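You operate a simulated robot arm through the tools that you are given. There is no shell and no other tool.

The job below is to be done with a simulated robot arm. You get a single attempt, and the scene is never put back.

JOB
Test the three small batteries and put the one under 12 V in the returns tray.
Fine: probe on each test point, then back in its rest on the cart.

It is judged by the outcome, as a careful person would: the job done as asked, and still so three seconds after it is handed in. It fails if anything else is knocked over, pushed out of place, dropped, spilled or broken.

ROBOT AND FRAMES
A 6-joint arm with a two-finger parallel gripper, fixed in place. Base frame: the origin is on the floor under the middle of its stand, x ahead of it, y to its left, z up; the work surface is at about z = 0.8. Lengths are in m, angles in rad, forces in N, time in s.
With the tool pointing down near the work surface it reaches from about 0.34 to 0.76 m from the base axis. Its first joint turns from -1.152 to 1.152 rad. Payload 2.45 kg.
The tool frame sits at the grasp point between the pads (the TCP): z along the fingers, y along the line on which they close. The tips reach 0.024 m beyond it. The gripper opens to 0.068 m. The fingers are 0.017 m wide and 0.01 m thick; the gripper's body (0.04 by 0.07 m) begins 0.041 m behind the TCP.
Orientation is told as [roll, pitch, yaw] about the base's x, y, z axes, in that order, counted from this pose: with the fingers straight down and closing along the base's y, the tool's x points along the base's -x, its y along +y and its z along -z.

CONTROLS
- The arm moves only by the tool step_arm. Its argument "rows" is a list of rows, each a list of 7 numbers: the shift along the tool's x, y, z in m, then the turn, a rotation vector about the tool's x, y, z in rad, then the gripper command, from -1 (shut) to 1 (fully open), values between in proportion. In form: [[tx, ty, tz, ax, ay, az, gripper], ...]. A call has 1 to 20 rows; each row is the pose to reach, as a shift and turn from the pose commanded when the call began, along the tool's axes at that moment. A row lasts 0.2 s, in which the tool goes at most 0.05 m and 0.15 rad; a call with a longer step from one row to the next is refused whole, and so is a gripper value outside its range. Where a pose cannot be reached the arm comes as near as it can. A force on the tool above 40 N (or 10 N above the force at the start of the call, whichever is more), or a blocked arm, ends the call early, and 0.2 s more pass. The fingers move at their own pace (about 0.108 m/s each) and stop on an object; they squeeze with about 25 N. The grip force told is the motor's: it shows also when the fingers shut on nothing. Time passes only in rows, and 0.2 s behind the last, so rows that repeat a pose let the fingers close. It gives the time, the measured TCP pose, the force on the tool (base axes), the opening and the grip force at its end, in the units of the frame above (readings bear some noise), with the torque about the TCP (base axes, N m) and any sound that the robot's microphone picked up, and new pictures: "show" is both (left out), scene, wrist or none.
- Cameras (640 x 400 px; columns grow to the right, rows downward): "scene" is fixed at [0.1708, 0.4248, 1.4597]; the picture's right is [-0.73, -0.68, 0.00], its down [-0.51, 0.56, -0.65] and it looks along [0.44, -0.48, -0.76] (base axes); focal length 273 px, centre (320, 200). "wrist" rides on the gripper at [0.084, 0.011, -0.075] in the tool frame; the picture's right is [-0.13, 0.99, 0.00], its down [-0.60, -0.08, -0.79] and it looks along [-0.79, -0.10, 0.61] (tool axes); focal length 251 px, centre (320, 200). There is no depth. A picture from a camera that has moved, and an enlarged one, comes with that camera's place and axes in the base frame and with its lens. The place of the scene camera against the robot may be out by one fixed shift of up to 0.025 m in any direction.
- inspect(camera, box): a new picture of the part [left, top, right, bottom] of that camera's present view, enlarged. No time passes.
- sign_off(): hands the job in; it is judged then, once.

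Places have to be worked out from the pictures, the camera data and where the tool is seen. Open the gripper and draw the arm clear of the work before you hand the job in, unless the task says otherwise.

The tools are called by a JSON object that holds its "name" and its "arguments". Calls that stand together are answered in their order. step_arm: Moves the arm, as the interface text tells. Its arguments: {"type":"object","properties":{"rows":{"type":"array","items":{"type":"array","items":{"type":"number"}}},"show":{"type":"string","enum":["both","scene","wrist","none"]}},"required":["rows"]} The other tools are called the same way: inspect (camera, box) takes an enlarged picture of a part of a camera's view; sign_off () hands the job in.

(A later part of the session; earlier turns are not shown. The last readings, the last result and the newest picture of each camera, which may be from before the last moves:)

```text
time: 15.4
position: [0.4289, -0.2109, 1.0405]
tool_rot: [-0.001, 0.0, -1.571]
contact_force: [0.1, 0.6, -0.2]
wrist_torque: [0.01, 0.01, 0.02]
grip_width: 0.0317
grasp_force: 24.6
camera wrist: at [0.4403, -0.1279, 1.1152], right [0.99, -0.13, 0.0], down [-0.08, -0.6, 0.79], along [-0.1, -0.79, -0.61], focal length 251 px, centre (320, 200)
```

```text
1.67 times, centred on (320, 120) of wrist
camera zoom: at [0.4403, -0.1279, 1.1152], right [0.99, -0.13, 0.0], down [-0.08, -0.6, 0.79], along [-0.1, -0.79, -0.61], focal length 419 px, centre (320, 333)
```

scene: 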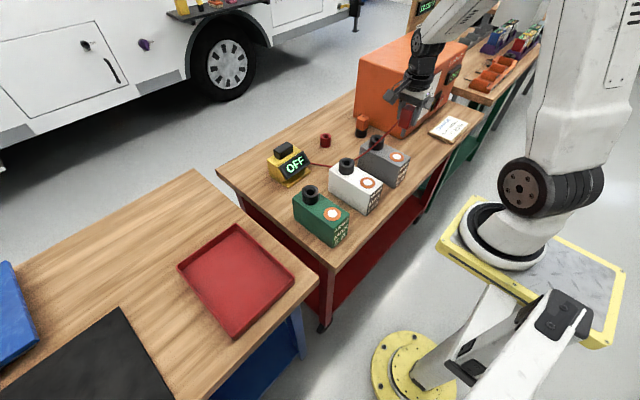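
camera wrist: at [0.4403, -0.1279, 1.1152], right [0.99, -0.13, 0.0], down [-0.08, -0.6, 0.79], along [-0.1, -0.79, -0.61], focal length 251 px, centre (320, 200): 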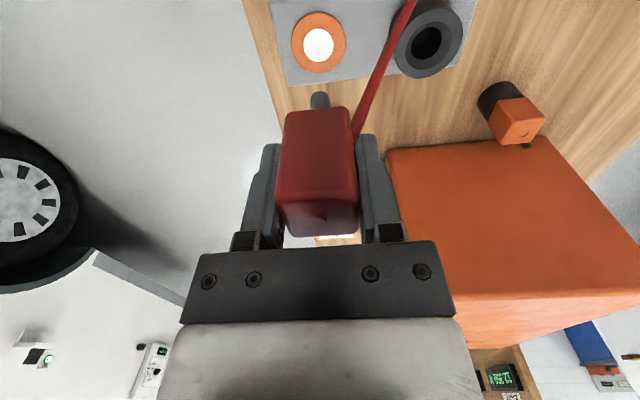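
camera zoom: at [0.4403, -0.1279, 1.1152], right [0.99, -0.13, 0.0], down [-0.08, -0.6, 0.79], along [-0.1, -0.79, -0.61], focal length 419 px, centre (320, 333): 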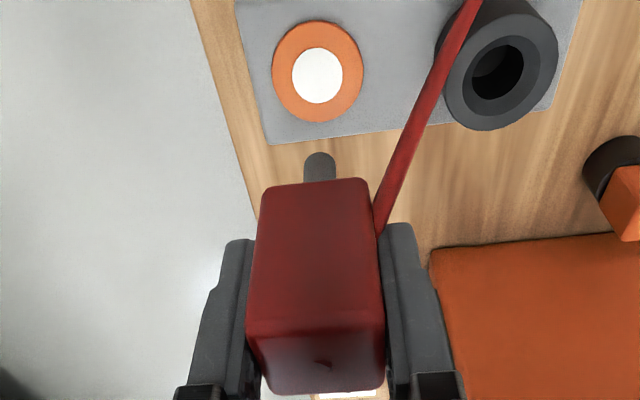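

From this view the gray test point is at (0.4286, -0.2101), directly under the pin. I lower until just above it, then descend in fine steps.

{"name": "step_arm", "arguments": {"rows": [[0, 0, 0.025, 0, 0, 0, -1], [0, 0, 0.05, 0, 0, 0, -1], [0, 0, 0.062, 0, 0, 0, -1], [0, 0, 0.067, 0, 0, 0, -1], [0, 0, 0.069, 0, 0, 0, -1], [0, 0, 0.0705, 0, 0, 0, -1], [0, 0, 0.0705, 0, 0, 0, -1]], "show": "both"}}

{"name": "inspect", "arguments": {"camera": "scene", "box": [330, 90, 430, 200]}}

{"name": "inspect", "arguments": {"camera": "scene", "box": [260, 130, 320, 190]}}

{"name": "inspect", "arguments": {"camera": "wrist", "box": [240, 0, 420, 180]}}

```text
time: 17.0
position: [0.4288, -0.2103, 0.9697]
tool_rot: [-0.002, -0.001, -1.571]
contact_force: [0.5, 1.1, -1.1]
wrist_torque: [0.02, -0.01, 0.01]
grip_width: 0.0315
grasp_force: 24.7
camera wrist: at [0.4405, -0.1272, 1.0447], right [0.99, -0.13, 0.0], down [-0.08, -0.6, 0.79], along [-0.1, -0.79, -0.61], focal length 251 px, centre (320, 200)
```

scene: 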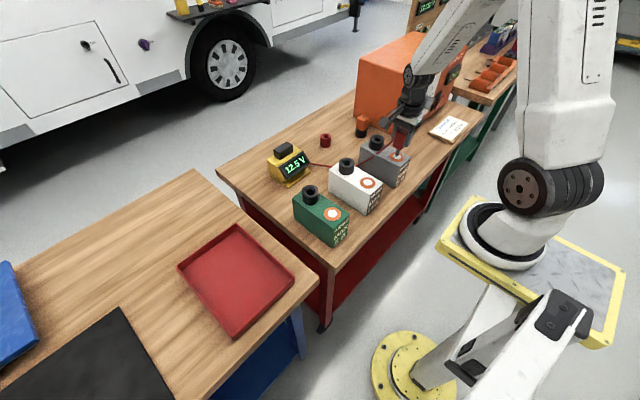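
wrist: 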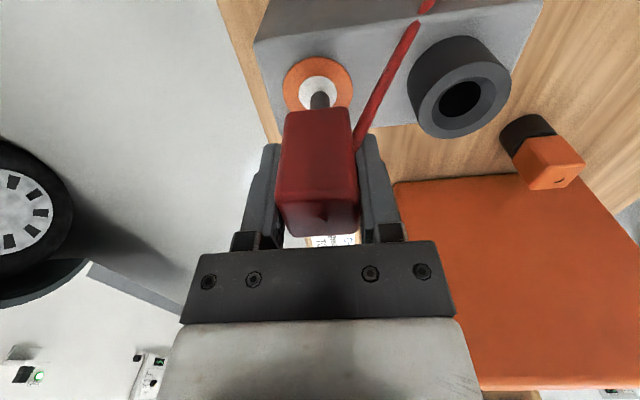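

```text
3.64 times, centred on (380, 145) of scene
camera zoom: at [0.1708, 0.4248, 1.4597], right [-0.73, -0.68, 0.0], down [-0.51, 0.56, -0.65], along [0.44, -0.48, -0.76], focal length 994 px, centre (102, 400)
```

zoom: 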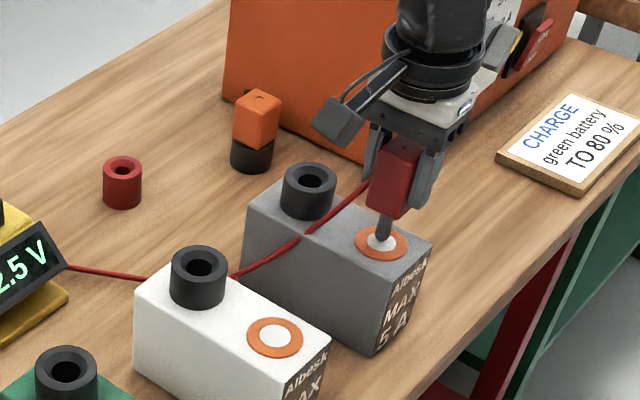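

```text
6.67 times, centred on (290, 160) of scene
camera zoom: at [0.1708, 0.4248, 1.4597], right [-0.73, -0.68, 0.0], down [-0.51, 0.56, -0.65], along [0.44, -0.48, -0.76], focal length 1823 px, centre (520, 467)
```

zoom: 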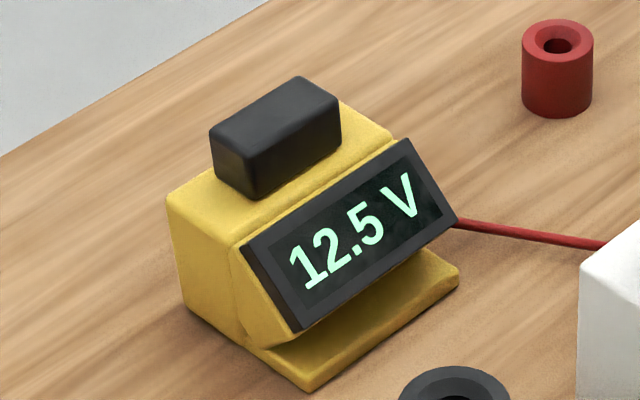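

```text
2.22 times, centred on (330, 90) of wrist
camera zoom: at [0.4405, -0.1272, 1.0447], right [0.99, -0.13, 0.0], down [-0.08, -0.6, 0.79], along [-0.1, -0.79, -0.61], focal length 559 px, centre (298, 444)
```

zoom: 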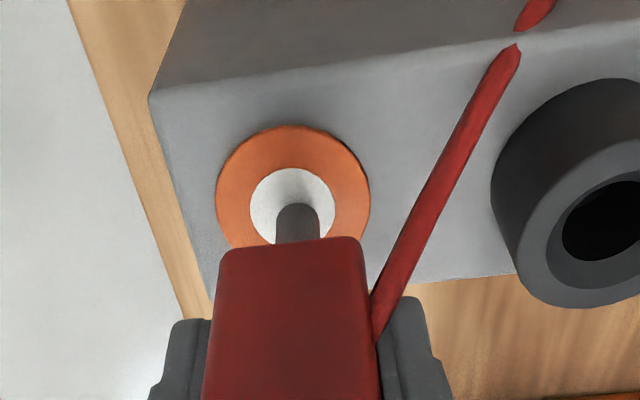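

The meter woke up and shows 12.5 V on the gray battery. I hold about a second to be sure the reading is steady.

{"name": "step_arm", "arguments": {"rows": [[0, 0, 0, 0, 0, 0, -1], [0, 0, 0, 0, 0, 0, -1], [0, 0, 0, 0, 0, 0, -1], [0, 0, 0, 0, 0, 0, -1], [0, 0, 0, 0, 0, 0, -1]], "show": "none"}}

{"name": "inspect", "arguments": {"camera": "scene", "box": [260, 130, 320, 190]}}

```text
time: 18.2
position: [0.4289, -0.2099, 0.9702]
tool_rot: [-0.001, 0.0, -1.569]
contact_force: [0.4, -0.1, -0.1]
wrist_torque: [-0.01, -0.03, 0.03]
grip_width: 0.0316
grasp_force: 25.2
```

```text
6.67 times, centred on (290, 160) of scene
camera zoom: at [0.1708, 0.4248, 1.4597], right [-0.73, -0.68, 0.0], down [-0.51, 0.56, -0.65], along [0.44, -0.48, -0.76], focal length 1823 px, centre (520, 467)
```

zoom: 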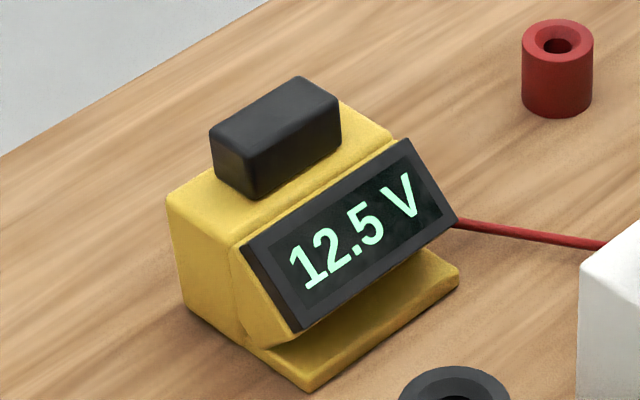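

Gray is a steady 12.5 V. I lift and shift to the white battery's test point, and check alignment before lowering.

{"name": "step_arm", "arguments": {"rows": [[0, 0, -0.02, 0, 0, 0, -1], [0, 0, -0.055, 0, 0, 0, -1], [0.04, 0, -0.065, 0, 0, 0, -1], [0.08, 0, -0.065, 0, 0, 0, -1], [0.12, -0.001, -0.065, 0, 0, 0, -1], [0.1495, -0.001, -0.065, 0, 0, 0, -1], [0.1495, -0.001, -0.05, 0, 0, 0, -1], [0.1495, -0.001, -0.05, 0, 0, 0, -1]], "show": "both"}}

{"name": "inspect", "arguments": {"camera": "wrist", "box": [240, 0, 420, 180]}}

{"name": "inspect", "arguments": {"camera": "scene", "box": [260, 90, 420, 220]}}

```text
time: 20.0
position: [0.4278, -0.061, 1.0201]
tool_rot: [-0.002, 0.001, -1.571]
contact_force: [-0.6, -0.1, -1.4]
wrist_torque: [-0.01, -0.02, -0.01]
grip_width: 0.0315
grasp_force: 25.1
camera wrist: at [0.4394, 0.0217, 1.0952], right [0.99, -0.13, 0.0], down [-0.08, -0.6, 0.79], along [-0.1, -0.79, -0.61], focal length 251 px, centre (320, 200)
```

scene: 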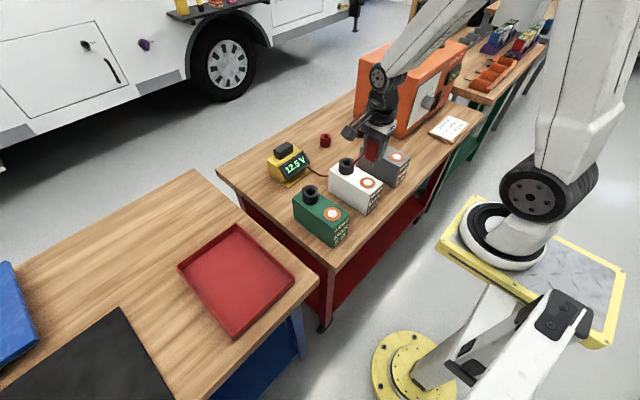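
wrist: 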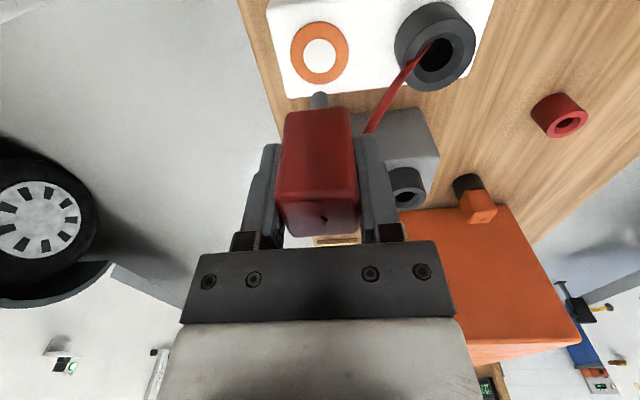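

```text
2.22 times, centred on (330, 90) of wrist
camera zoom: at [0.4394, 0.0217, 1.0952], right [0.99, -0.13, 0.0], down [-0.08, -0.6, 0.79], along [-0.1, -0.79, -0.61], focal length 559 px, centre (298, 444)
```

zoom: 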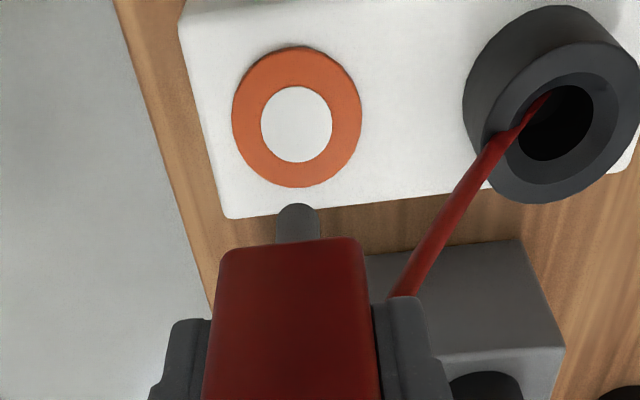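

```text
3.08 times, centred on (340, 155) of scene
camera zoom: at [0.1708, 0.4248, 1.4597], right [-0.73, -0.68, 0.0], down [-0.51, 0.56, -0.65], along [0.44, -0.48, -0.76], focal length 841 px, centre (258, 338)
```

zoom: 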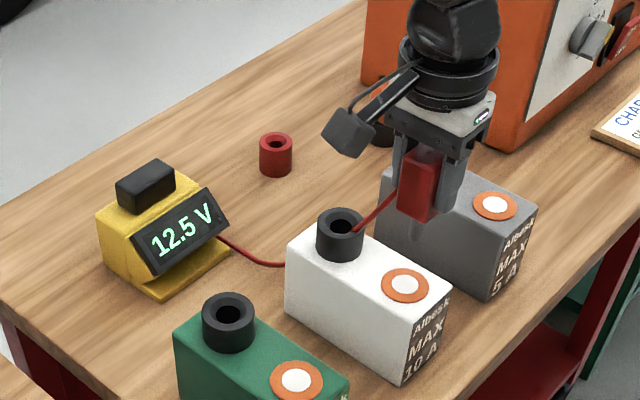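

The white test point is at (0.4283, -0.0603), under the pin. The meter holds its last value (12.5 V), so I lower onto the white point and watch for a new reading.

{"name": "step_arm", "arguments": {"rows": [[0.0005, 0.0005, 0.025, 0, 0, 0, -1], [0.0005, 0.0005, 0.042, 0, 0, 0, -1], [0.0005, 0.0005, 0.047, 0, 0, 0, -1], [0.0005, 0.0005, 0.049, 0, 0, 0, -1], [0.0005, 0.0005, 0.0503, 0, 0, 0, -1], [0.0005, 0.0005, 0.0503, 0, 0, 0, -1], [0.0005, 0.0005, 0.0503, 0, 0, 0, -1], [0.0005, 0.0005, 0.0503, 0, 0, 0, -1], [0.0005, 0.0005, 0.0503, 0, 0, 0, -1], [0.0005, 0.0005, 0.0503, 0, 0, 0, -1]], "show": "both"}}

{"name": "inspect", "arguments": {"camera": "scene", "box": [260, 130, 320, 190]}}

{"name": "inspect", "arguments": {"camera": "wrist", "box": [240, 0, 420, 180]}}

{"name": "inspect", "arguments": {"camera": "scene", "box": [320, 110, 420, 220]}}

```text
time: 22.2
position: [0.4288, -0.0603, 0.97]
tool_rot: [-0.001, 0.0, -1.57]
contact_force: [0.3, 0.5, -0.6]
wrist_torque: [-0.03, 0.02, -0.03]
grip_width: 0.0315
grasp_force: 24.5
camera wrist: at [0.4398, 0.023, 1.0446], right [0.99, -0.13, 0.0], down [-0.08, -0.6, 0.79], along [-0.1, -0.79, -0.61], focal length 251 px, centre (320, 200)
```

scene: 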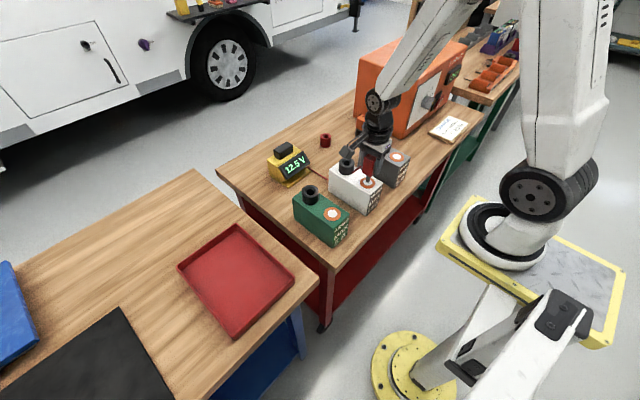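
wrist: 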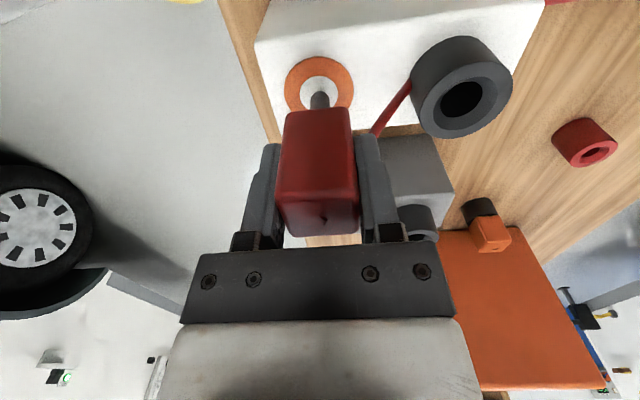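

```text
6.67 times, centred on (290, 160) of scene
camera zoom: at [0.1708, 0.4248, 1.4597], right [-0.73, -0.68, 0.0], down [-0.51, 0.56, -0.65], along [0.44, -0.48, -0.76], focal length 1823 px, centre (520, 467)
```

zoom: 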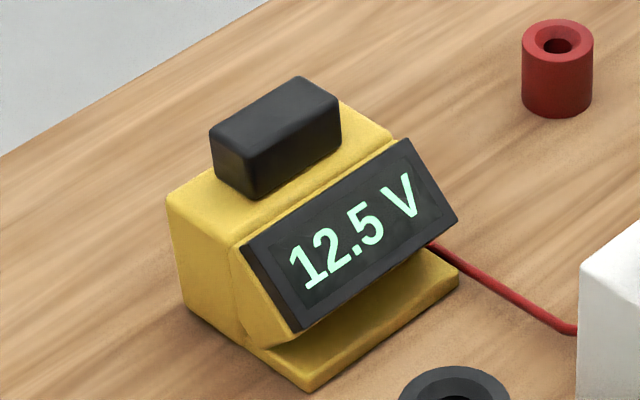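

```text
2.22 times, centred on (330, 90) of wrist
camera zoom: at [0.4398, 0.023, 1.0446], right [0.99, -0.13, 0.0], down [-0.08, -0.6, 0.79], along [-0.1, -0.79, -0.61], focal length 559 px, centre (298, 444)
```

zoom: 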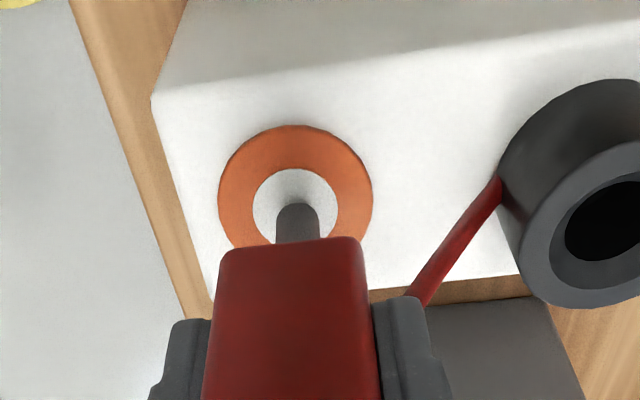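

```text
3.64 times, centred on (370, 165) of scene
camera zoom: at [0.1708, 0.4248, 1.4597], right [-0.73, -0.68, 0.0], down [-0.51, 0.56, -0.65], along [0.44, -0.48, -0.76], focal length 994 px, centre (138, 327)
```

zoom: 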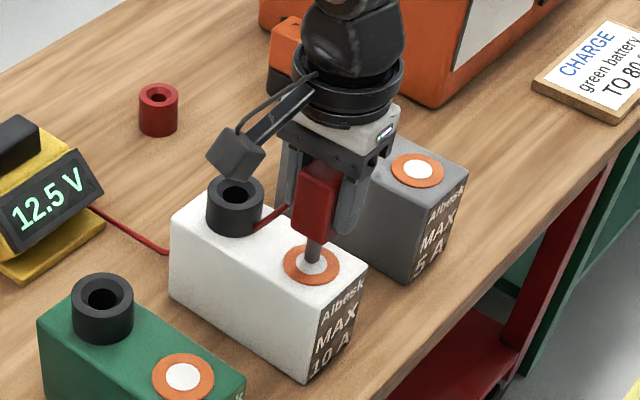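

The display shows 12.5 V, but that could be held over from gray since I feel no contact force. I press down in half-millimetre steps until I feel contact, to be sure.

{"name": "step_arm", "arguments": {"rows": [[0, 0, 0.0005, 0, 0, 0, -1], [0, 0, 0.001, 0, 0, 0, -1], [0, 0, 0.001, 0, 0, 0, -1]], "show": "scene"}}

{"name": "inspect", "arguments": {"camera": "scene", "box": [320, 140, 400, 220]}}

{"name": "inspect", "arguments": {"camera": "scene", "box": [260, 130, 320, 190]}}

```text
time: 23.0
position: [0.4287, -0.0601, 0.9692]
tool_rot: [-0.001, 0.0, -1.57]
contact_force: [0.3, 0.1, -0.9]
wrist_torque: [-0.02, -0.03, 0.0]
grip_width: 0.0317
grasp_force: 24.6
```

scene: 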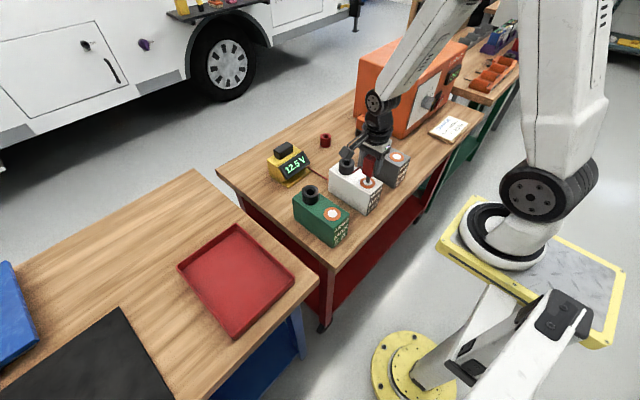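

```text
5.00 times, centred on (360, 180) of scene
camera zoom: at [0.1708, 0.4248, 1.4597], right [-0.73, -0.68, 0.0], down [-0.51, 0.56, -0.65], along [0.44, -0.48, -0.76], focal length 1367 px, centre (120, 300)
```

zoom: 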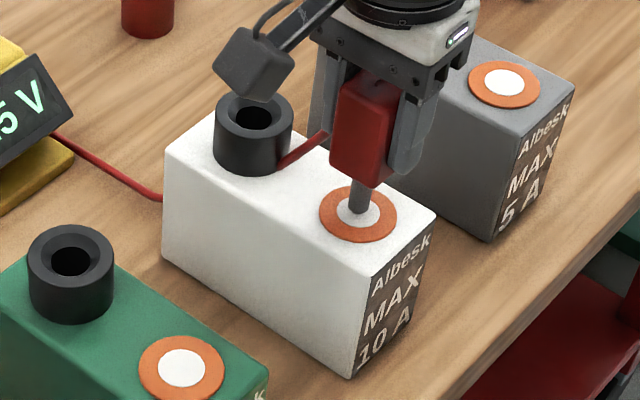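

```text
6.67 times, centred on (290, 160) of scene
camera zoom: at [0.1708, 0.4248, 1.4597], right [-0.73, -0.68, 0.0], down [-0.51, 0.56, -0.65], along [0.44, -0.48, -0.76], focal length 1823 px, centre (520, 467)
```

zoom: 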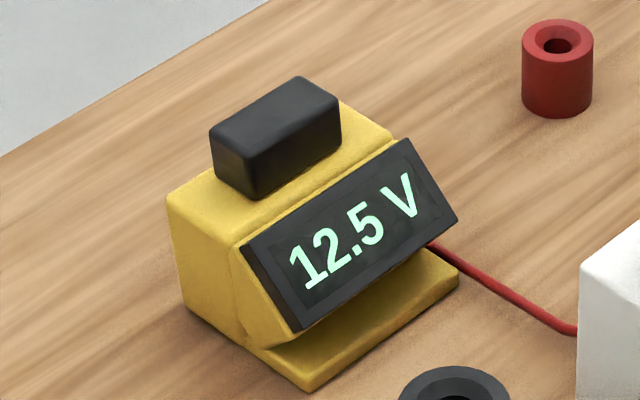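

Still no force felt, so the pin may be a hair above the surface. I continue down in half-millimetre steps.

{"name": "step_arm", "arguments": {"rows": [[0, 0, 0.0005, 0, 0, 0, -1], [0, 0, 0.001, 0, 0, 0, -1], [0, 0, 0.0015, 0, 0, 0, -1], [0, 0, 0.0015, 0, 0, 0, -1]], "show": "none"}}

{"name": "inspect", "arguments": {"camera": "scene", "box": [260, 130, 320, 190]}}

```text
time: 24.0
position: [0.4288, -0.0602, 0.9694]
tool_rot: [-0.002, 0.0, -1.57]
contact_force: [-2.5, 1.9, 11.4]
wrist_torque: [0.15, 0.2, 0.02]
grip_width: 0.0318
grasp_force: 25.0
```

```text
6.67 times, centred on (290, 160) of scene
camera zoom: at [0.1706, 0.4249, 1.4597], right [-0.73, -0.68, 0.0], down [-0.51, 0.56, -0.65], along [0.44, -0.48, -0.76], focal length 1823 px, centre (520, 467)
```

zoom: 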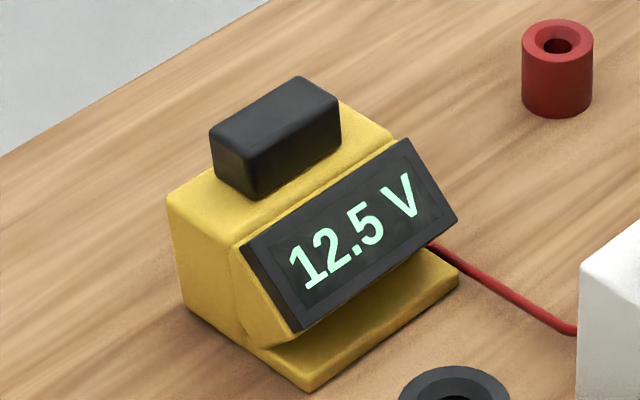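

Contact is now firm (11 N) and the meter reads 12.5 V on white. I hold a moment, recheck, then ease off.

{"name": "step_arm", "arguments": {"rows": [[0, 0, -0.0005, 0, 0, 0, -1], [0, 0, -0.0005, 0, 0, 0, -1], [0, 0, -0.0005, 0, 0, 0, -1], [0, 0, -0.0005, 0, 0, 0, -1]], "show": "none"}}

{"name": "inspect", "arguments": {"camera": "scene", "box": [260, 130, 320, 190]}}

```text
time: 25.0
position: [0.4276, -0.0608, 0.9678]
tool_rot: [-0.003, 0.0, -1.569]
contact_force: [0.0, -0.2, -0.6]
wrist_torque: [0.03, 0.01, 0.0]
grip_width: 0.0318
grasp_force: 25.3
```

```text
6.67 times, centred on (290, 160) of scene
camera zoom: at [0.1708, 0.4248, 1.4597], right [-0.73, -0.68, 0.0], down [-0.51, 0.56, -0.65], along [0.44, -0.48, -0.76], focal length 1823 px, centre (520, 467)
```

zoom: 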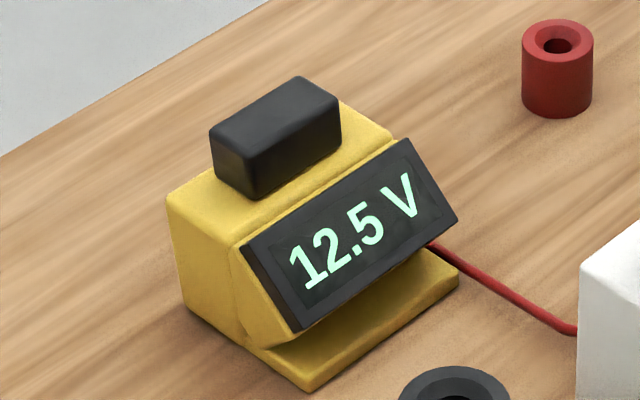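

White reads a steady 12.5 V with contact confirmed. I lift and move to above the green battery's test point.

{"name": "step_arm", "arguments": {"rows": [[0, 0, -0.02, 0, 0, 0, -1], [0, 0, -0.055, 0, 0, 0, -1], [0.04, 0, -0.067, 0, 0, 0, -1], [0.08, 0.0005, -0.067, 0, 0, 0, -1], [0.12, 0.001, -0.067, 0, 0, 0, -1], [0.1495, 0.001, -0.067, 0, 0, 0, -1], [0.1495, 0.001, -0.052, 0, 0, 0, -1], [0.1495, 0.001, -0.052, 0, 0, 0, -1]], "show": "both"}}

{"name": "inspect", "arguments": {"camera": "wrist", "box": [240, 0, 420, 180]}}

{"name": "inspect", "arguments": {"camera": "scene", "box": [260, 110, 400, 250]}}

```text
time: 26.8
position: [0.4294, 0.0892, 1.0201]
tool_rot: [-0.002, 0.0, -1.572]
contact_force: [-0.1, 0.0, -1.5]
wrist_torque: [0.0, 0.0, -0.01]
grip_width: 0.0315
grasp_force: 24.6
camera wrist: at [0.4406, 0.1733, 1.0952], right [0.99, -0.13, 0.0], down [-0.08, -0.6, 0.79], along [-0.1, -0.79, -0.61], focal length 251 px, centre (320, 200)
```

scene: 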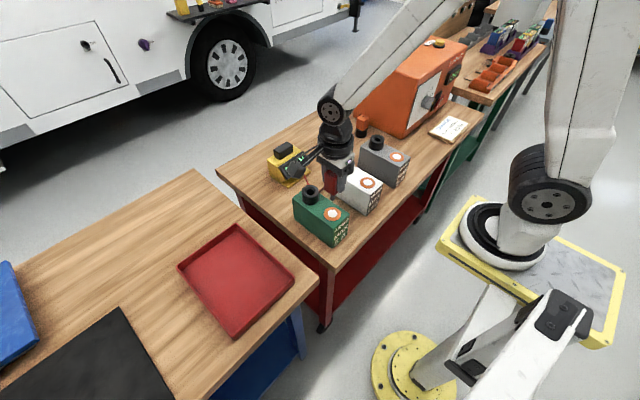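
wrist: 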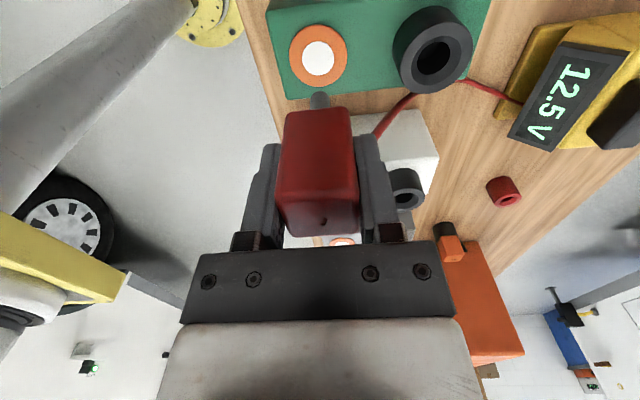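

```text
2.22 times, centred on (330, 90) of wrist
camera zoom: at [0.4406, 0.1733, 1.0952], right [0.99, -0.13, 0.0], down [-0.08, -0.6, 0.79], along [-0.1, -0.79, -0.61], focal length 559 px, centre (298, 444)
```

zoom: 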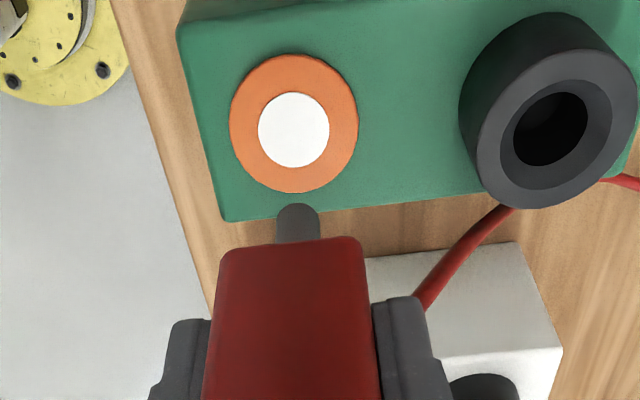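

```text
2.86 times, centred on (330, 180) of scene
camera zoom: at [0.1708, 0.4248, 1.4597], right [-0.73, -0.68, 0.0], down [-0.51, 0.56, -0.65], along [0.44, -0.48, -0.76], focal length 781 px, centre (291, 257)
```

zoom: 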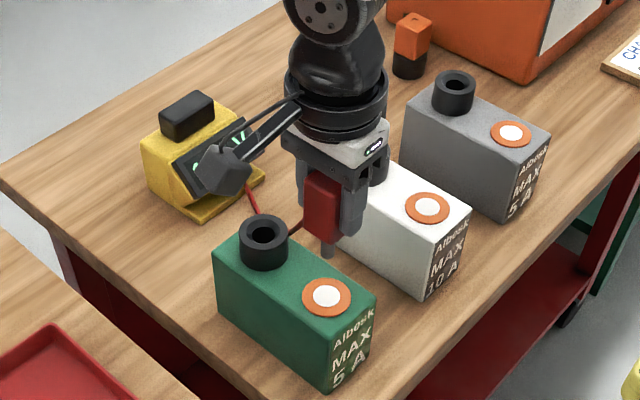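

The green point is at (0.428, 0.0896), under the pin. I lower onto it; the wrist camera can see the display from here.

{"name": "step_arm", "arguments": {"rows": [[0.0003, -0.001, 0.025, 0, 0, 0, -1], [0.0003, -0.001, 0.042, 0, 0, 0, -1], [0.0003, -0.001, 0.048, 0, 0, 0, -1], [0.0003, -0.001, 0.0505, 0, 0, 0, -1], [0.0003, -0.001, 0.0515, 0, 0, 0, -1], [0.0003, -0.001, 0.052, 0, 0, 0, -1], [0.0003, -0.001, 0.052, 0, 0, 0, -1], [0.0003, -0.001, 0.052, 0, 0, 0, -1]], "show": "both"}}

{"name": "inspect", "arguments": {"camera": "wrist", "box": [490, 30, 640, 200]}}

{"name": "inspect", "arguments": {"camera": "wrist", "box": [240, 0, 420, 180]}}

{"name": "inspect", "arguments": {"camera": "scene", "box": [260, 110, 400, 250]}}

```text
time: 28.6
position: [0.4294, 0.0896, 0.9672]
tool_rot: [-0.001, -0.001, -1.572]
contact_force: [-0.8, 0.0, -0.5]
wrist_torque: [-0.01, 0.0, 0.01]
grip_width: 0.0315
grasp_force: 25.2
camera wrist: at [0.4402, 0.1728, 1.0429], right [0.99, -0.13, 0.0], down [-0.08, -0.6, 0.79], along [-0.1, -0.79, -0.61], focal length 251 px, centre (320, 200)
```

scene: 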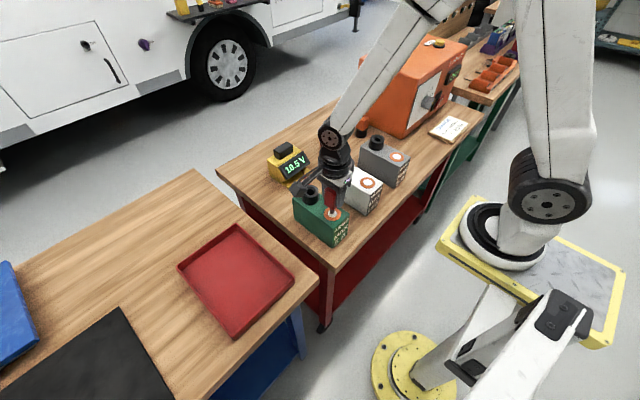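
wrist: 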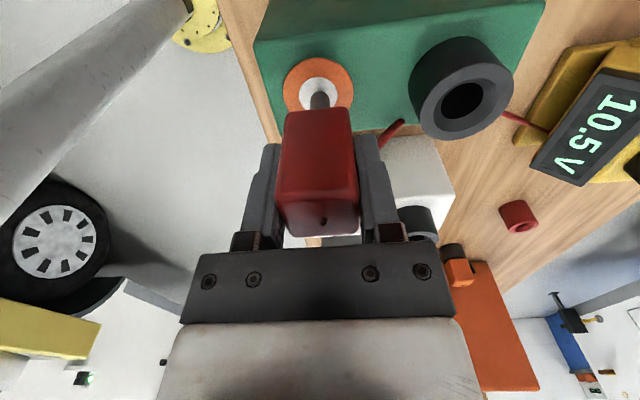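

```text
2.35 times, centred on (565, 115) of wrist
camera zoom: at [0.4402, 0.1728, 1.0429], right [0.99, -0.13, 0.0], down [-0.08, -0.6, 0.79], along [-0.1, -0.79, -0.61], focal length 592 px, centre (-256, 400)
```

zoom: 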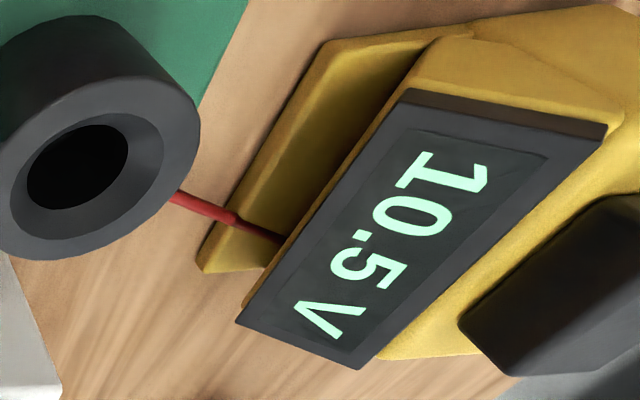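

```text
2.22 times, centred on (330, 90) of wrist
camera zoom: at [0.4402, 0.1728, 1.0429], right [0.99, -0.13, 0.0], down [-0.08, -0.6, 0.79], along [-0.1, -0.79, -0.61], focal length 559 px, centre (298, 444)
```

zoom: 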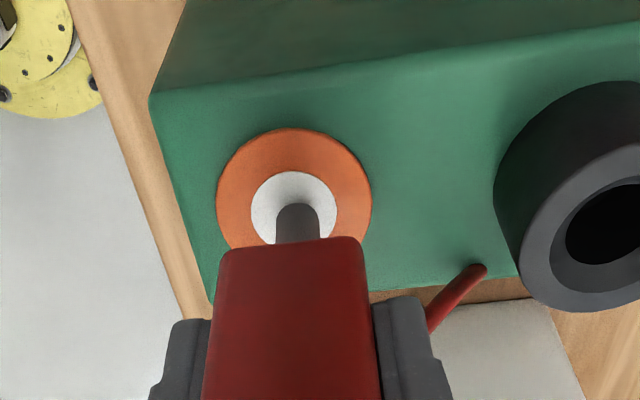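

```text
2.86 times, centred on (330, 180) of scene
camera zoom: at [0.1708, 0.4248, 1.4597], right [-0.73, -0.68, 0.0], down [-0.51, 0.56, -0.65], along [0.44, -0.48, -0.76], focal length 781 px, centre (291, 257)
```

zoom: 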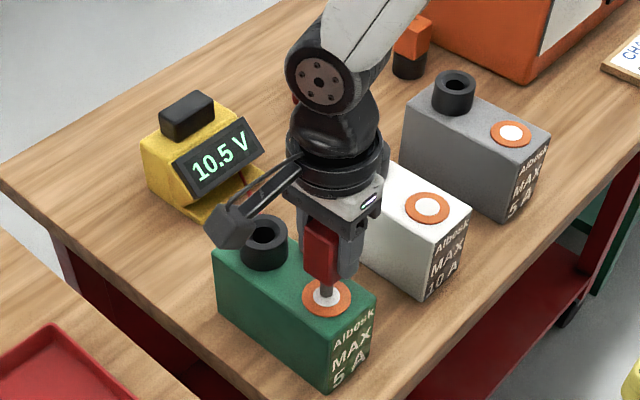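

Green reads 10.5 V, so green is the one under 12 V (gray and white both 12.5 V). I lift and carry the probe back to above its rest, retracing my commanded displacements exactly.

{"name": "step_arm", "arguments": {"rows": [[0, 0, -0.025, 0, 0, 0, -1], [0, 0, -0.07, 0, 0, 0, -1], [-0.03, 0.03, -0.075, 0, 0, 0, -1], [-0.062, 0.06, -0.075, 0, 0, 0, -1], [-0.094, 0.092, -0.075, 0, 0, 0, -1], [-0.126, 0.123, -0.075, 0, 0, 0, -1], [-0.158, 0.154, -0.075, 0, 0, 0, -1], [-0.19, 0.185, -0.075, 0, 0, 0, -1], [-0.222, 0.216, -0.075, 0, 0, 0, -1], [-0.254, 0.247, -0.07, 0, 0, 0, -1], [-0.2892, 0.2816, -0.06, 0, 0, 0, -1], [-0.2892, 0.2816, -0.025, 0, 0, 0, -1], [-0.2892, 0.2816, 0.015, 0, 0, 0, -1], [-0.2892, 0.2816, 0.035, 0, 0, 0, -1], [-0.2892, 0.2816, 0.035, 0, 0, 0, -1]], "show": "both"}}

{"name": "inspect", "arguments": {"camera": "scene", "box": [280, 80, 370, 170]}}

{"name": "inspect", "arguments": {"camera": "wrist", "box": [240, 0, 420, 180]}}

```text
refused: row 11 steps farther than a row can; nothing moved
```

```text
4.44 times, centred on (325, 125) of scene
camera zoom: at [0.1708, 0.4248, 1.4597], right [-0.73, -0.68, 0.0], down [-0.51, 0.56, -0.65], along [0.44, -0.48, -0.76], focal length 1215 px, centre (298, 533)
```

zoom: 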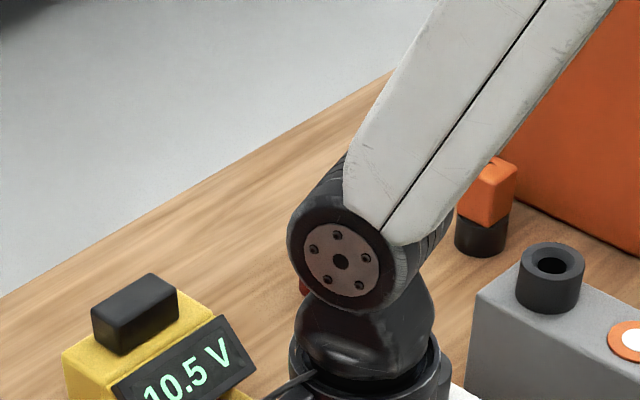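

```text
2.22 times, centred on (330, 90) of wrist
camera zoom: at [0.4402, 0.1728, 1.0429], right [0.99, -0.13, 0.0], down [-0.08, -0.6, 0.79], along [-0.1, -0.79, -0.61], focal length 559 px, centre (298, 444)
```

zoom: 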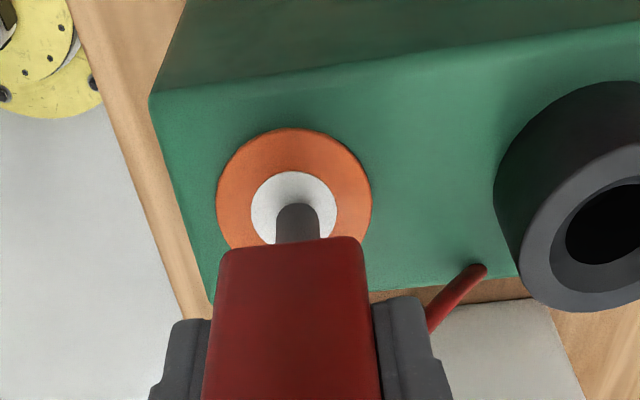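

That call was refused because one step was slightly too long, and nothing moved. I send the same path with smaller steps.

{"name": "step_arm", "arguments": {"rows": [[0, 0, -0.025, 0, 0, 0, -1], [0, 0, -0.07, 0, 0, 0, -1], [-0.03, 0.03, -0.075, 0, 0, 0, -1], [-0.062, 0.06, -0.075, 0, 0, 0, -1], [-0.094, 0.092, -0.075, 0, 0, 0, -1], [-0.126, 0.123, -0.075, 0, 0, 0, -1], [-0.158, 0.154, -0.075, 0, 0, 0, -1], [-0.19, 0.185, -0.075, 0, 0, 0, -1], [-0.222, 0.216, -0.075, 0, 0, 0, -1], [-0.254, 0.247, -0.075, 0, 0, 0, -1], [-0.28, 0.272, -0.075, 0, 0, 0, -1], [-0.2892, 0.2816, -0.05, 0, 0, 0, -1], [-0.2892, 0.2816, -0.015, 0, 0, 0, -1], [-0.2892, 0.2816, 0.02, 0, 0, 0, -1], [-0.2892, 0.2816, 0.035, 0, 0, 0, -1], [-0.2892, 0.2816, 0.035, 0, 0, 0, -1]], "show": "both"}}

{"name": "inspect", "arguments": {"camera": "scene", "box": [280, 80, 370, 170]}}

{"name": "inspect", "arguments": {"camera": "wrist", "box": [240, 0, 420, 180]}}

```text
time: 32.0
position: [0.7092, -0.1989, 0.9313]
tool_rot: [-0.001, 0.0, -1.571]
contact_force: [-0.3, 0.0, -0.9]
wrist_torque: [0.0, 0.01, -0.02]
grip_width: 0.0315
grasp_force: 24.6
camera wrist: at [0.7214, -0.1167, 1.0064], right [0.99, -0.13, 0.0], down [-0.08, -0.6, 0.79], along [-0.1, -0.79, -0.61], focal length 251 px, centre (320, 200)
```

scene: 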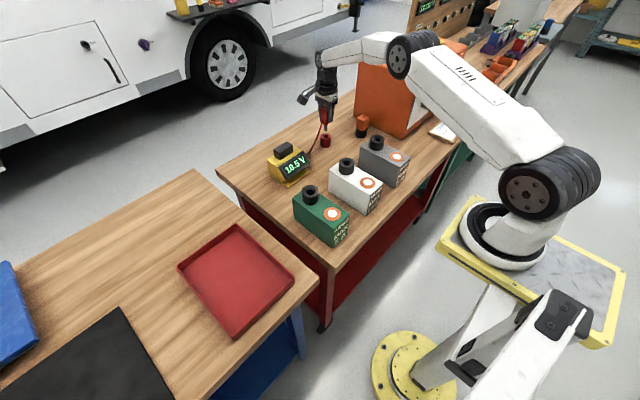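
wrist: 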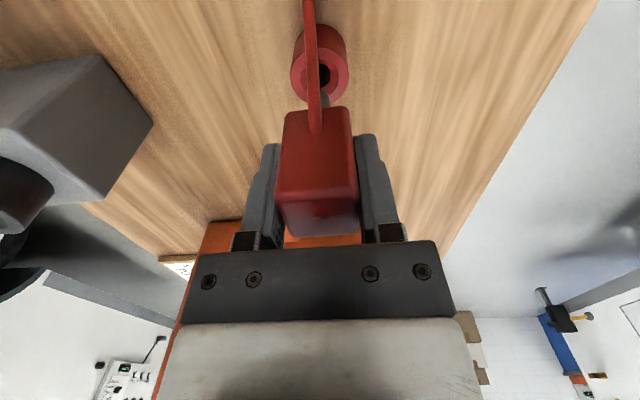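

```text
4.44 times, centred on (325, 125) of scene
camera zoom: at [0.1708, 0.4248, 1.4597], right [-0.73, -0.68, 0.0], down [-0.51, 0.56, -0.65], along [0.44, -0.48, -0.76], focal length 1215 px, centre (298, 533)
```

zoom: 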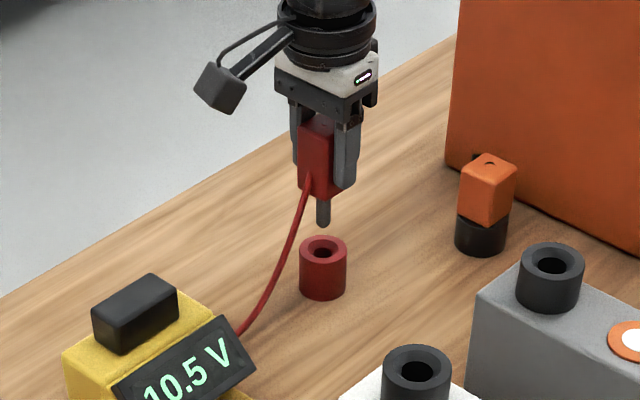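

```text
2.22 times, centred on (330, 90) of wrist
camera zoom: at [0.7214, -0.1167, 1.0064], right [0.99, -0.13, 0.0], down [-0.08, -0.6, 0.79], along [-0.1, -0.79, -0.61], focal length 559 px, centre (298, 444)
```

zoom: 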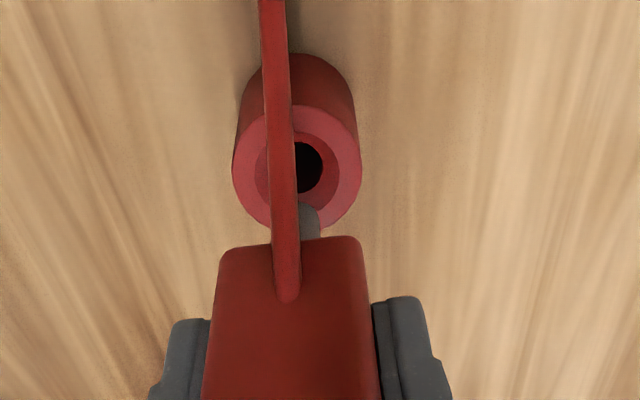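

The pin is lined up over the rest's hole, agreeing with my recorded rest pose. I lower in small steps to begin inserting and check for side force.

{"name": "step_arm", "arguments": {"rows": [[0, 0, 0.01, 0, 0, 0, -1], [0, 0, 0.018, 0, 0, 0, -1], [0, 0, 0.023, 0, 0, 0, -1], [0, 0, 0.027, 0, 0, 0, -1], [0, 0, 0.027, 0, 0, 0, -1]], "show": "both"}}

{"name": "inspect", "arguments": {"camera": "scene", "box": [290, 90, 360, 160]}}

{"name": "inspect", "arguments": {"camera": "wrist", "box": [240, 0, 420, 180]}}

```text
time: 33.2
position: [0.7108, -0.1994, 0.9044]
tool_rot: [-0.003, 0.0, -1.571]
contact_force: [0.7, -0.1, -0.5]
wrist_torque: [-0.04, 0.0, -0.01]
grip_width: 0.0316
grasp_force: 25.5
camera wrist: at [0.7216, -0.1168, 0.9797], right [0.99, -0.13, 0.0], down [-0.08, -0.6, 0.79], along [-0.1, -0.79, -0.61], focal length 251 px, centre (320, 200)
```

scene: 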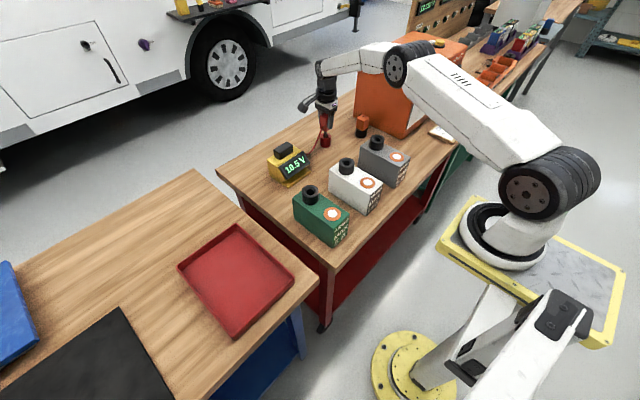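
wrist: 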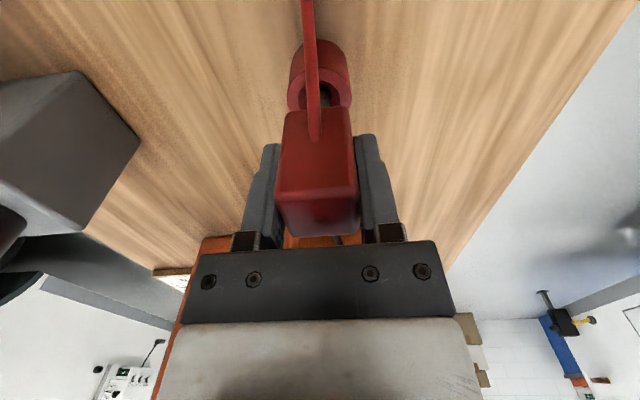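

```text
5.71 times, centred on (325, 125) of scene
camera zoom: at [0.1708, 0.4248, 1.4597], right [-0.73, -0.68, 0.0], down [-0.51, 0.56, -0.65], along [0.44, -0.48, -0.76], focal length 1562 px, centre (291, 629)
```

zoom: 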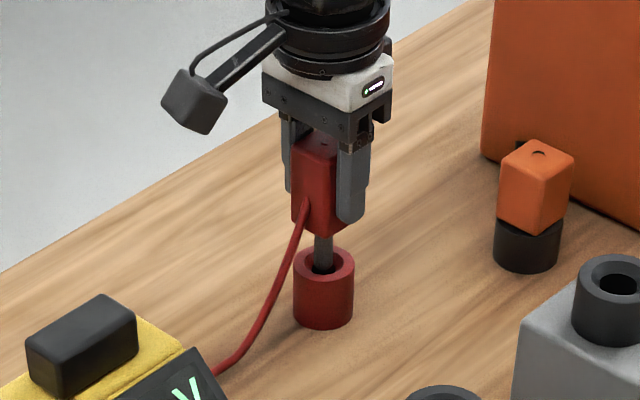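

```text
2.22 times, centred on (330, 90) of wrist
camera zoom: at [0.7216, -0.1168, 0.9797], right [0.99, -0.13, 0.0], down [-0.08, -0.6, 0.79], along [-0.1, -0.79, -0.61], focal length 559 px, centre (298, 444)
```

zoom: 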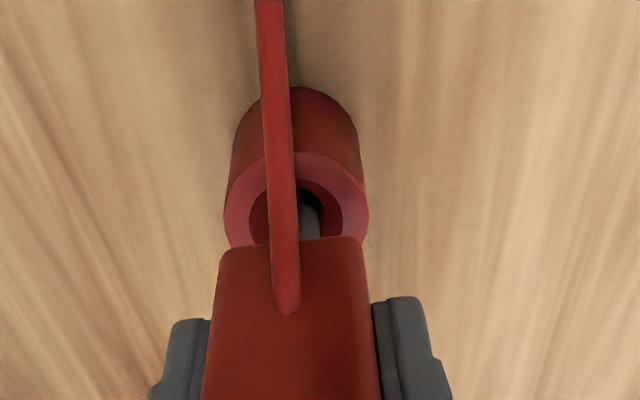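

The pin has entered the hole with no side force. I lower the rest of the way, slowing near the seat.

{"name": "step_arm", "arguments": {"rows": [[0, 0, 0.008, 0, 0, 0, -1], [0, 0, 0.016, 0, 0, 0, -1], [0, 0, 0.023, 0, 0, 0, -1], [0, 0, 0.027, 0, 0, 0, -1], [0, 0, 0.0295, 0, 0, 0, -1], [0, 0, 0.0302, 0, 0, 0, -1], [0, 0, 0.0302, 0, 0, 0, -1]], "show": "both"}}

{"name": "inspect", "arguments": {"camera": "scene", "box": [290, 90, 360, 160]}}

{"name": "inspect", "arguments": {"camera": "wrist", "box": [240, 0, 420, 180]}}

```text
time: 34.8
position: [0.7108, -0.1999, 0.8741]
tool_rot: [-0.002, -0.001, -1.57]
contact_force: [-0.8, 0.5, 1.3]
wrist_torque: [-0.01, -0.04, -0.01]
grip_width: 0.0317
grasp_force: 25.3
camera wrist: at [0.7215, -0.1164, 0.9498], right [0.99, -0.13, 0.0], down [-0.08, -0.6, 0.79], along [-0.1, -0.79, -0.61], focal length 251 px, centre (320, 200)
```

scene: 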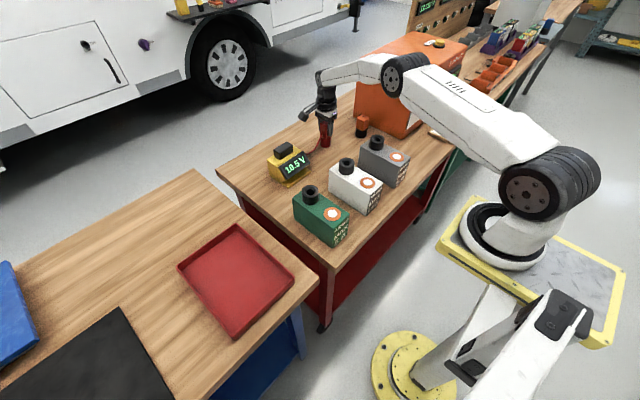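
wrist: 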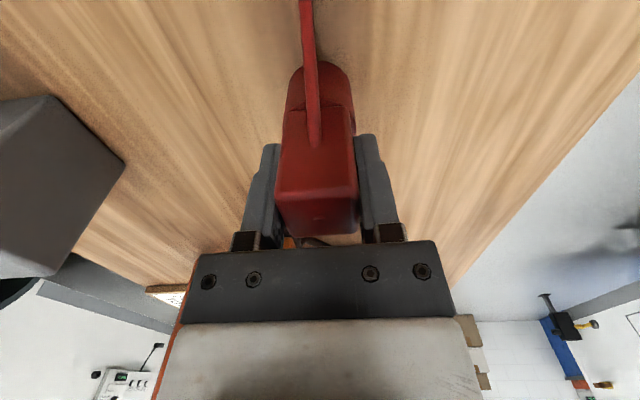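

```text
5.71 times, centred on (325, 125) of scene
camera zoom: at [0.1708, 0.4248, 1.4597], right [-0.73, -0.68, 0.0], down [-0.51, 0.56, -0.65], along [0.44, -0.48, -0.76], focal length 1562 px, centre (291, 629)
```

zoom: 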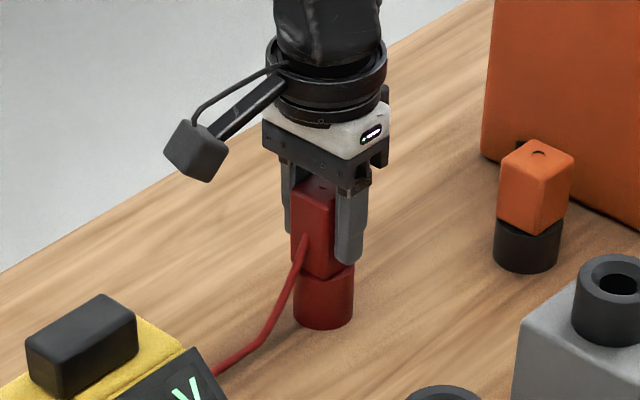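

```text
2.22 times, centred on (330, 90) of wrist
camera zoom: at [0.7215, -0.1164, 0.9498], right [0.99, -0.13, 0.0], down [-0.08, -0.6, 0.79], along [-0.1, -0.79, -0.61], focal length 559 px, centre (298, 444)
```

zoom: 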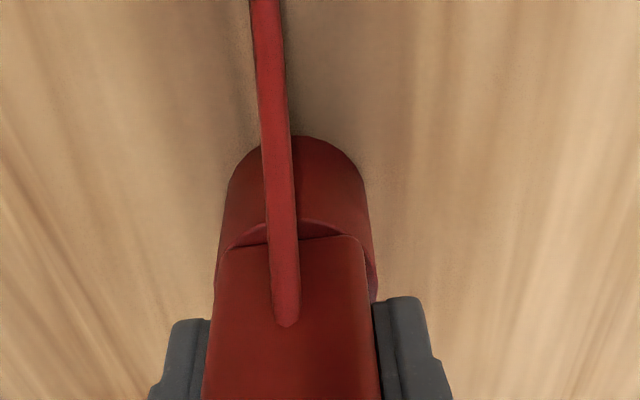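

The block looks seated on its rest. I lower one more millimetre to close any gap and then open the gripper gently.

{"name": "step_arm", "arguments": {"rows": [[0, 0, 0.0005, 0, 0, 0, -1], [0, 0, 0.001, 0, 0, 0, -1], [0, 0, 0.001, 0, 0, 0, -0.05], [0, 0, 0.001, 0, 0, 0, 0.2], [0, 0, 0.001, 0, 0, 0, 0.6], [0, 0, 0.001, 0, 0, 0, 1], [0, 0, 0.001, 0, 0, 0, 1]], "show": "both"}}

{"name": "inspect", "arguments": {"camera": "wrist", "box": [200, 40, 440, 240]}}

{"name": "inspect", "arguments": {"camera": "scene", "box": [290, 90, 360, 160]}}

```text
time: 36.4
position: [0.7104, -0.1999, 0.8736]
tool_rot: [-0.001, 0.0, -1.57]
contact_force: [-0.4, -0.1, 0.0]
wrist_torque: [0.0, 0.01, 0.01]
grip_width: 0.0682
grasp_force: 0.1
camera wrist: at [0.7216, -0.1166, 0.9489], right [0.99, -0.13, 0.0], down [-0.08, -0.6, 0.79], along [-0.1, -0.79, -0.61], focal length 251 px, centre (320, 200)
```

scene: 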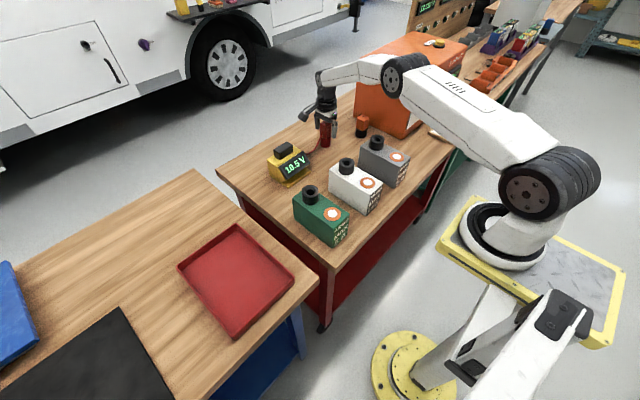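
wrist: 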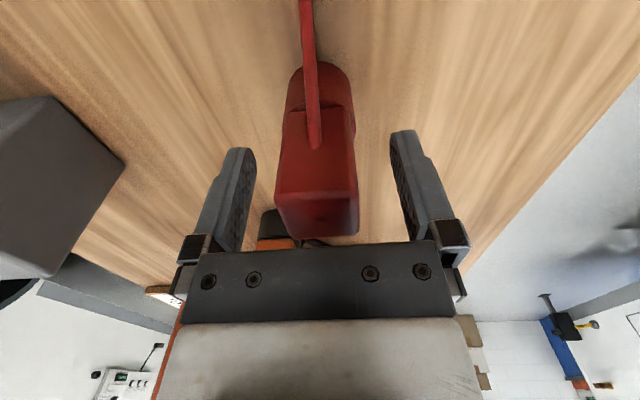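

```text
2.00 times, centred on (320, 140) of wrist
camera zoom: at [0.7216, -0.1166, 0.9489], right [0.99, -0.13, 0.0], down [-0.08, -0.6, 0.79], along [-0.1, -0.79, -0.61], focal length 503 px, centre (320, 320)
```

zoom: 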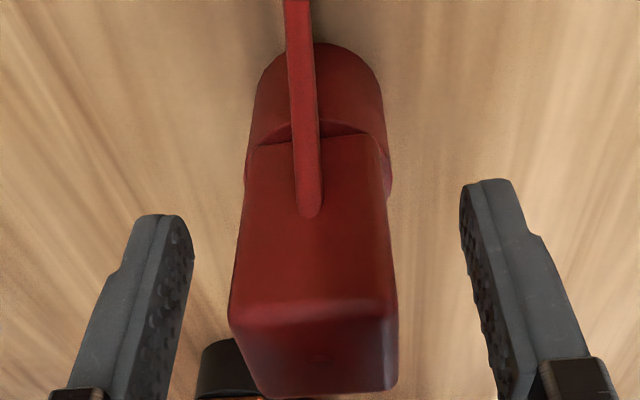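

```text
5.71 times, centred on (325, 125) of scene
camera zoom: at [0.1708, 0.4248, 1.4597], right [-0.73, -0.68, 0.0], down [-0.51, 0.56, -0.65], along [0.44, -0.48, -0.76], focal length 1562 px, centre (291, 629)
```

zoom: 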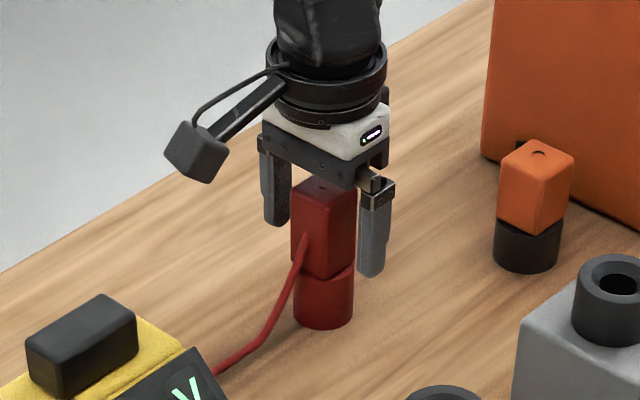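

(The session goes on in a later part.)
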